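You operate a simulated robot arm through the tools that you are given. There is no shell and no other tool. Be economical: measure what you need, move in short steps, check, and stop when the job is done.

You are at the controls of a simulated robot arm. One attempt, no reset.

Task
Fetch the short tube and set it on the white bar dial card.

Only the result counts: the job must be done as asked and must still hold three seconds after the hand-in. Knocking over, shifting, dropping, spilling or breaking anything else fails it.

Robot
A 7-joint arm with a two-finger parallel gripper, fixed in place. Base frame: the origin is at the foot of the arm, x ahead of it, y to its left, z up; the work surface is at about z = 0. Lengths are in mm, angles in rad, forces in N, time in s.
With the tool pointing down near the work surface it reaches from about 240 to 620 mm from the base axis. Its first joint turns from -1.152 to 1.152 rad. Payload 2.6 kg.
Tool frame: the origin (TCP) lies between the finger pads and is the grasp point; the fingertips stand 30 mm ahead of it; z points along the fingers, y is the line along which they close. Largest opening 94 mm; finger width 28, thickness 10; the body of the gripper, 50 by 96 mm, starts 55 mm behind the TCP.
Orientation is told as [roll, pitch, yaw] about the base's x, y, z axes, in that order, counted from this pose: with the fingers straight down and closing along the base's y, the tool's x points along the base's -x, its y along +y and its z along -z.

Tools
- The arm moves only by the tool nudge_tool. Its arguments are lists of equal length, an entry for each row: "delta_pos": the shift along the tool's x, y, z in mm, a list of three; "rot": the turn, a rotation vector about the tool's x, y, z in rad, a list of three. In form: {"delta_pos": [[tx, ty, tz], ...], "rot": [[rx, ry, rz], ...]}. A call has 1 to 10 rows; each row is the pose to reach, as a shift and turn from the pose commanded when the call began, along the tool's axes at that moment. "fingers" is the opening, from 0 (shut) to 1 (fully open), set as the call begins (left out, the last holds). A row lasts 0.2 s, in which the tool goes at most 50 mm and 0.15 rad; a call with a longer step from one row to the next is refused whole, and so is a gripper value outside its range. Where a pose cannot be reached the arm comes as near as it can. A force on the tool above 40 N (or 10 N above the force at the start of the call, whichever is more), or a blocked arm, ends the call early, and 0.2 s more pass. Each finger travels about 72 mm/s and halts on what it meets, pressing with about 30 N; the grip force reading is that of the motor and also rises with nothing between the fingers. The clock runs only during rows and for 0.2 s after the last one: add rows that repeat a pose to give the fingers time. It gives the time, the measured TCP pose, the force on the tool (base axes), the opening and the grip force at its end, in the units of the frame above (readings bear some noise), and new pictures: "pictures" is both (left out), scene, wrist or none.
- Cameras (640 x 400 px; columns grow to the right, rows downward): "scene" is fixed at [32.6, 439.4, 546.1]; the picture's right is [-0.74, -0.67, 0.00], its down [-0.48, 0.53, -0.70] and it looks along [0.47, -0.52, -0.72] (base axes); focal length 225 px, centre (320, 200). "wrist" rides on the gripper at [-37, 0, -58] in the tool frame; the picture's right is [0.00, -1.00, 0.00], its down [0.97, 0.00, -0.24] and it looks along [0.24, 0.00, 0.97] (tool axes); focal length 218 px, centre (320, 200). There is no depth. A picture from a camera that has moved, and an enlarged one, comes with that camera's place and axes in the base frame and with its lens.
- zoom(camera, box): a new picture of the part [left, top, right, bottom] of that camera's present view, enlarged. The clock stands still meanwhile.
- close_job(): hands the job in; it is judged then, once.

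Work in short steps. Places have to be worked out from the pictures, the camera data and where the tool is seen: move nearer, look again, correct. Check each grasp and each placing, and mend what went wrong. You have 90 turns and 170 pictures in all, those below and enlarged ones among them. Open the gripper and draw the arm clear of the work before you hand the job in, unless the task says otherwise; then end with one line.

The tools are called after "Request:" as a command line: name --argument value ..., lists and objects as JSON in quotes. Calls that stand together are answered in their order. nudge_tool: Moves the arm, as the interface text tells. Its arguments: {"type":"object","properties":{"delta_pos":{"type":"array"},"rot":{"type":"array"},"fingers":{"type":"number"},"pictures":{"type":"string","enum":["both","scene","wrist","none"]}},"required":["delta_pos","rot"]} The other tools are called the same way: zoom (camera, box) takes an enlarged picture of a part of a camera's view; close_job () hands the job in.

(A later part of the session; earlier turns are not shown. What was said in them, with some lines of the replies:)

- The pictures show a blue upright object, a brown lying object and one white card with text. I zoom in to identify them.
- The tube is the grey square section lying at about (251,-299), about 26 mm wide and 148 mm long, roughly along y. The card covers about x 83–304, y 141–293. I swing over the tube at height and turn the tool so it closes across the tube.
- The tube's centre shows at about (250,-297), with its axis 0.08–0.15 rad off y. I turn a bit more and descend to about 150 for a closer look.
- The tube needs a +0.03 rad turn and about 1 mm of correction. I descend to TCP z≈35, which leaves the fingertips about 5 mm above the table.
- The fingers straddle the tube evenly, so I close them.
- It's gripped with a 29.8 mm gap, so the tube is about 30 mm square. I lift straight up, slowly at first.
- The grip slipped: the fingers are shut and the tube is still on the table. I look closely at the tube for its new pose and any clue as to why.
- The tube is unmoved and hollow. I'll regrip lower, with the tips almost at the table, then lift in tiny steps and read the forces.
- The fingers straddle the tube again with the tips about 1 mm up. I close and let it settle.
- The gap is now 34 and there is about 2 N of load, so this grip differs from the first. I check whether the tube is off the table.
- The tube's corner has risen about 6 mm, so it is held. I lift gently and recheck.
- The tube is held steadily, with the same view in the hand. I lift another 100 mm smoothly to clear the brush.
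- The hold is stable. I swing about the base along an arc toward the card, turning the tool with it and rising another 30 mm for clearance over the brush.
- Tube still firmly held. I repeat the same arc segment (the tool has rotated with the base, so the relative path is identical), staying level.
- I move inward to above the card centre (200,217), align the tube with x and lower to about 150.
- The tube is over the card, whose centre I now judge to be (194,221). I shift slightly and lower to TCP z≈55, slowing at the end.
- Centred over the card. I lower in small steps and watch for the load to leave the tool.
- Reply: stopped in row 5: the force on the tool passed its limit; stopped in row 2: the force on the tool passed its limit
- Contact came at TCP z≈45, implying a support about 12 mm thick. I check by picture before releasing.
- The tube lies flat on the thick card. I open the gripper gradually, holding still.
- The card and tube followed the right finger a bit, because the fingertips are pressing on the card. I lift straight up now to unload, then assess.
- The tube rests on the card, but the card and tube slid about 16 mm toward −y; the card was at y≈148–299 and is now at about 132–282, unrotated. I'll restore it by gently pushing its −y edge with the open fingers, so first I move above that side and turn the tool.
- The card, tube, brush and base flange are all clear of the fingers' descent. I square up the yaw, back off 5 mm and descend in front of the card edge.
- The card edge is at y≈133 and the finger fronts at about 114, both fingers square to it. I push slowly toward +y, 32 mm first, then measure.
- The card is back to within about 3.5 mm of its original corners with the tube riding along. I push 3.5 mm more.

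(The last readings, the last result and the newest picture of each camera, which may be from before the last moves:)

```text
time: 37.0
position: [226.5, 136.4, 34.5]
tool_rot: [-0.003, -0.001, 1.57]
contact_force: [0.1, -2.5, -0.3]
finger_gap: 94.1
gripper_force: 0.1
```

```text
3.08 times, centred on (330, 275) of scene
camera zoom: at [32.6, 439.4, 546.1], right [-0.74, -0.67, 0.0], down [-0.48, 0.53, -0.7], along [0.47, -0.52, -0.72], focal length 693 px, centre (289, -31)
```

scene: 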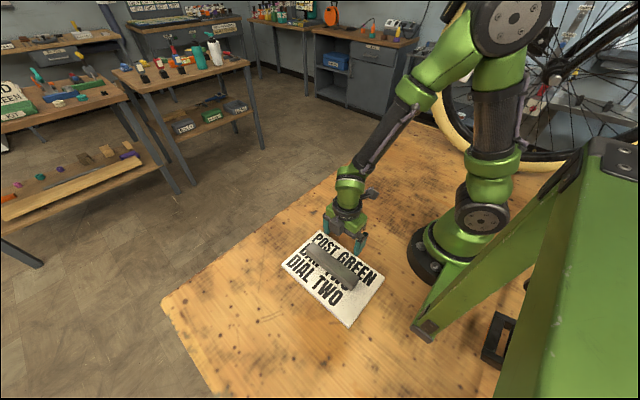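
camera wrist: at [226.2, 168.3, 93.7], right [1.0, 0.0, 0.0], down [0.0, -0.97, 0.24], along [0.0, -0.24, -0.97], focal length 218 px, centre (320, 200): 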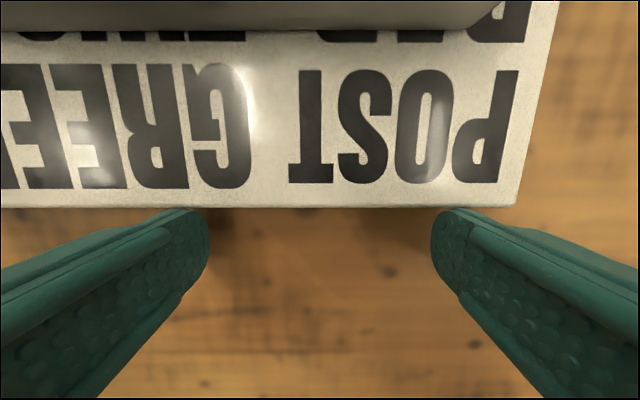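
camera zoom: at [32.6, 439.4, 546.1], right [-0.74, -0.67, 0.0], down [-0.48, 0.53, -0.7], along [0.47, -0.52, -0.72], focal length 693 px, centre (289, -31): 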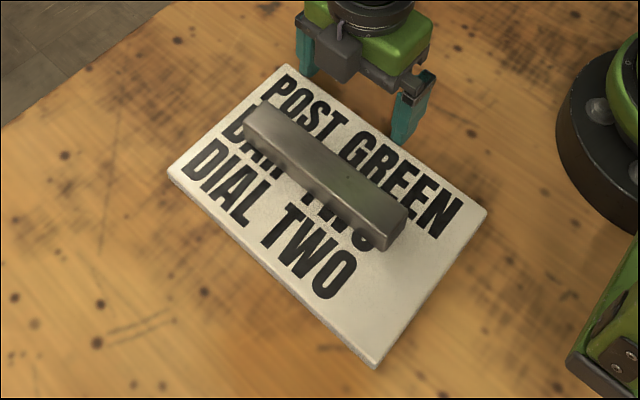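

The card's corners now match the original picture, with the tube near its middle. I back off and rise clear.

Request:
nudge_tool --delta_pos '[[4, 0, 0], [15, 0, 0], [25, 0, -5], [25, 0, -35], [25, 0, -75], [25, 0, -115], [25, 0, -155], [25, 0, -190], [25, 0, -190]]' --rot '[[0, 0, 0], [0, 0, 0], [0, 0, 0], [0, 0, 0], [0, 0, 0], [0, 0, 0], [0, 0, 0], [0, 0, 0], [0, 0, 0]]'

Request:
zoom --camera "scene" --box '[250, 160, 410, 340]'

```text
time: 39.0
position: [225.9, 110.2, 227.6]
tool_rot: [-0.004, -0.001, 1.57]
contact_force: [-0.3, -0.2, 0.0]
finger_gap: 93.6
gripper_force: 0.0
camera wrist: at [225.7, 146.1, 285.6], right [1.0, 0.0, 0.0], down [0.0, -0.97, 0.24], along [0.0, -0.24, -0.97], focal length 218 px, centre (320, 200)
```

scene: 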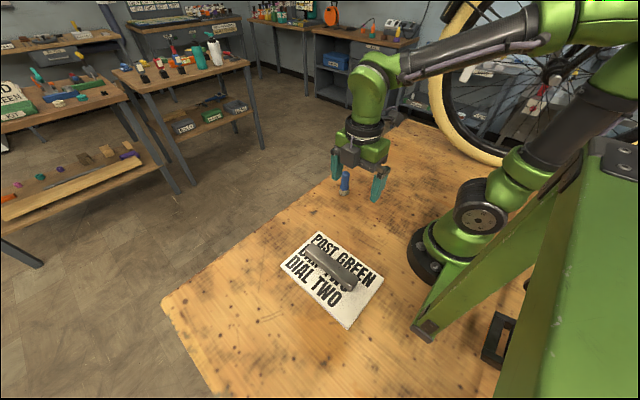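
wrist: 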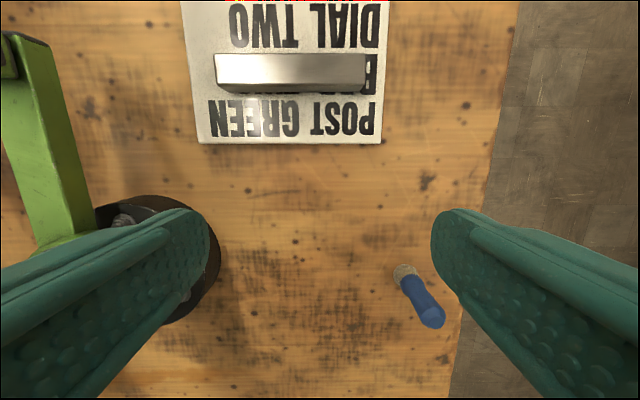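

```text
2.22 times, centred on (330, 250) of scene
camera zoom: at [32.6, 439.4, 546.1], right [-0.74, -0.67, 0.0], down [-0.48, 0.53, -0.7], along [0.47, -0.52, -0.72], focal length 501 px, centre (298, 89)
```

zoom: 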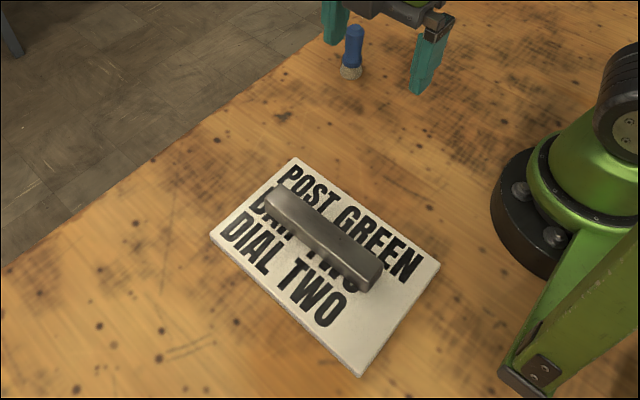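

The tube lies flat and wholly on the card, the card is back in place, the brush is untouched and the arm is clear. I hand the job in.

Request:
close_job

```text
The job is handed in.
```

The short tube is lying flat on the white bar dial card and the arm is clear. My first grip on it slipped, and on release the fingers dragged the card and tube about 16 mm; I pushed the card back until its corners matched the starting picture.
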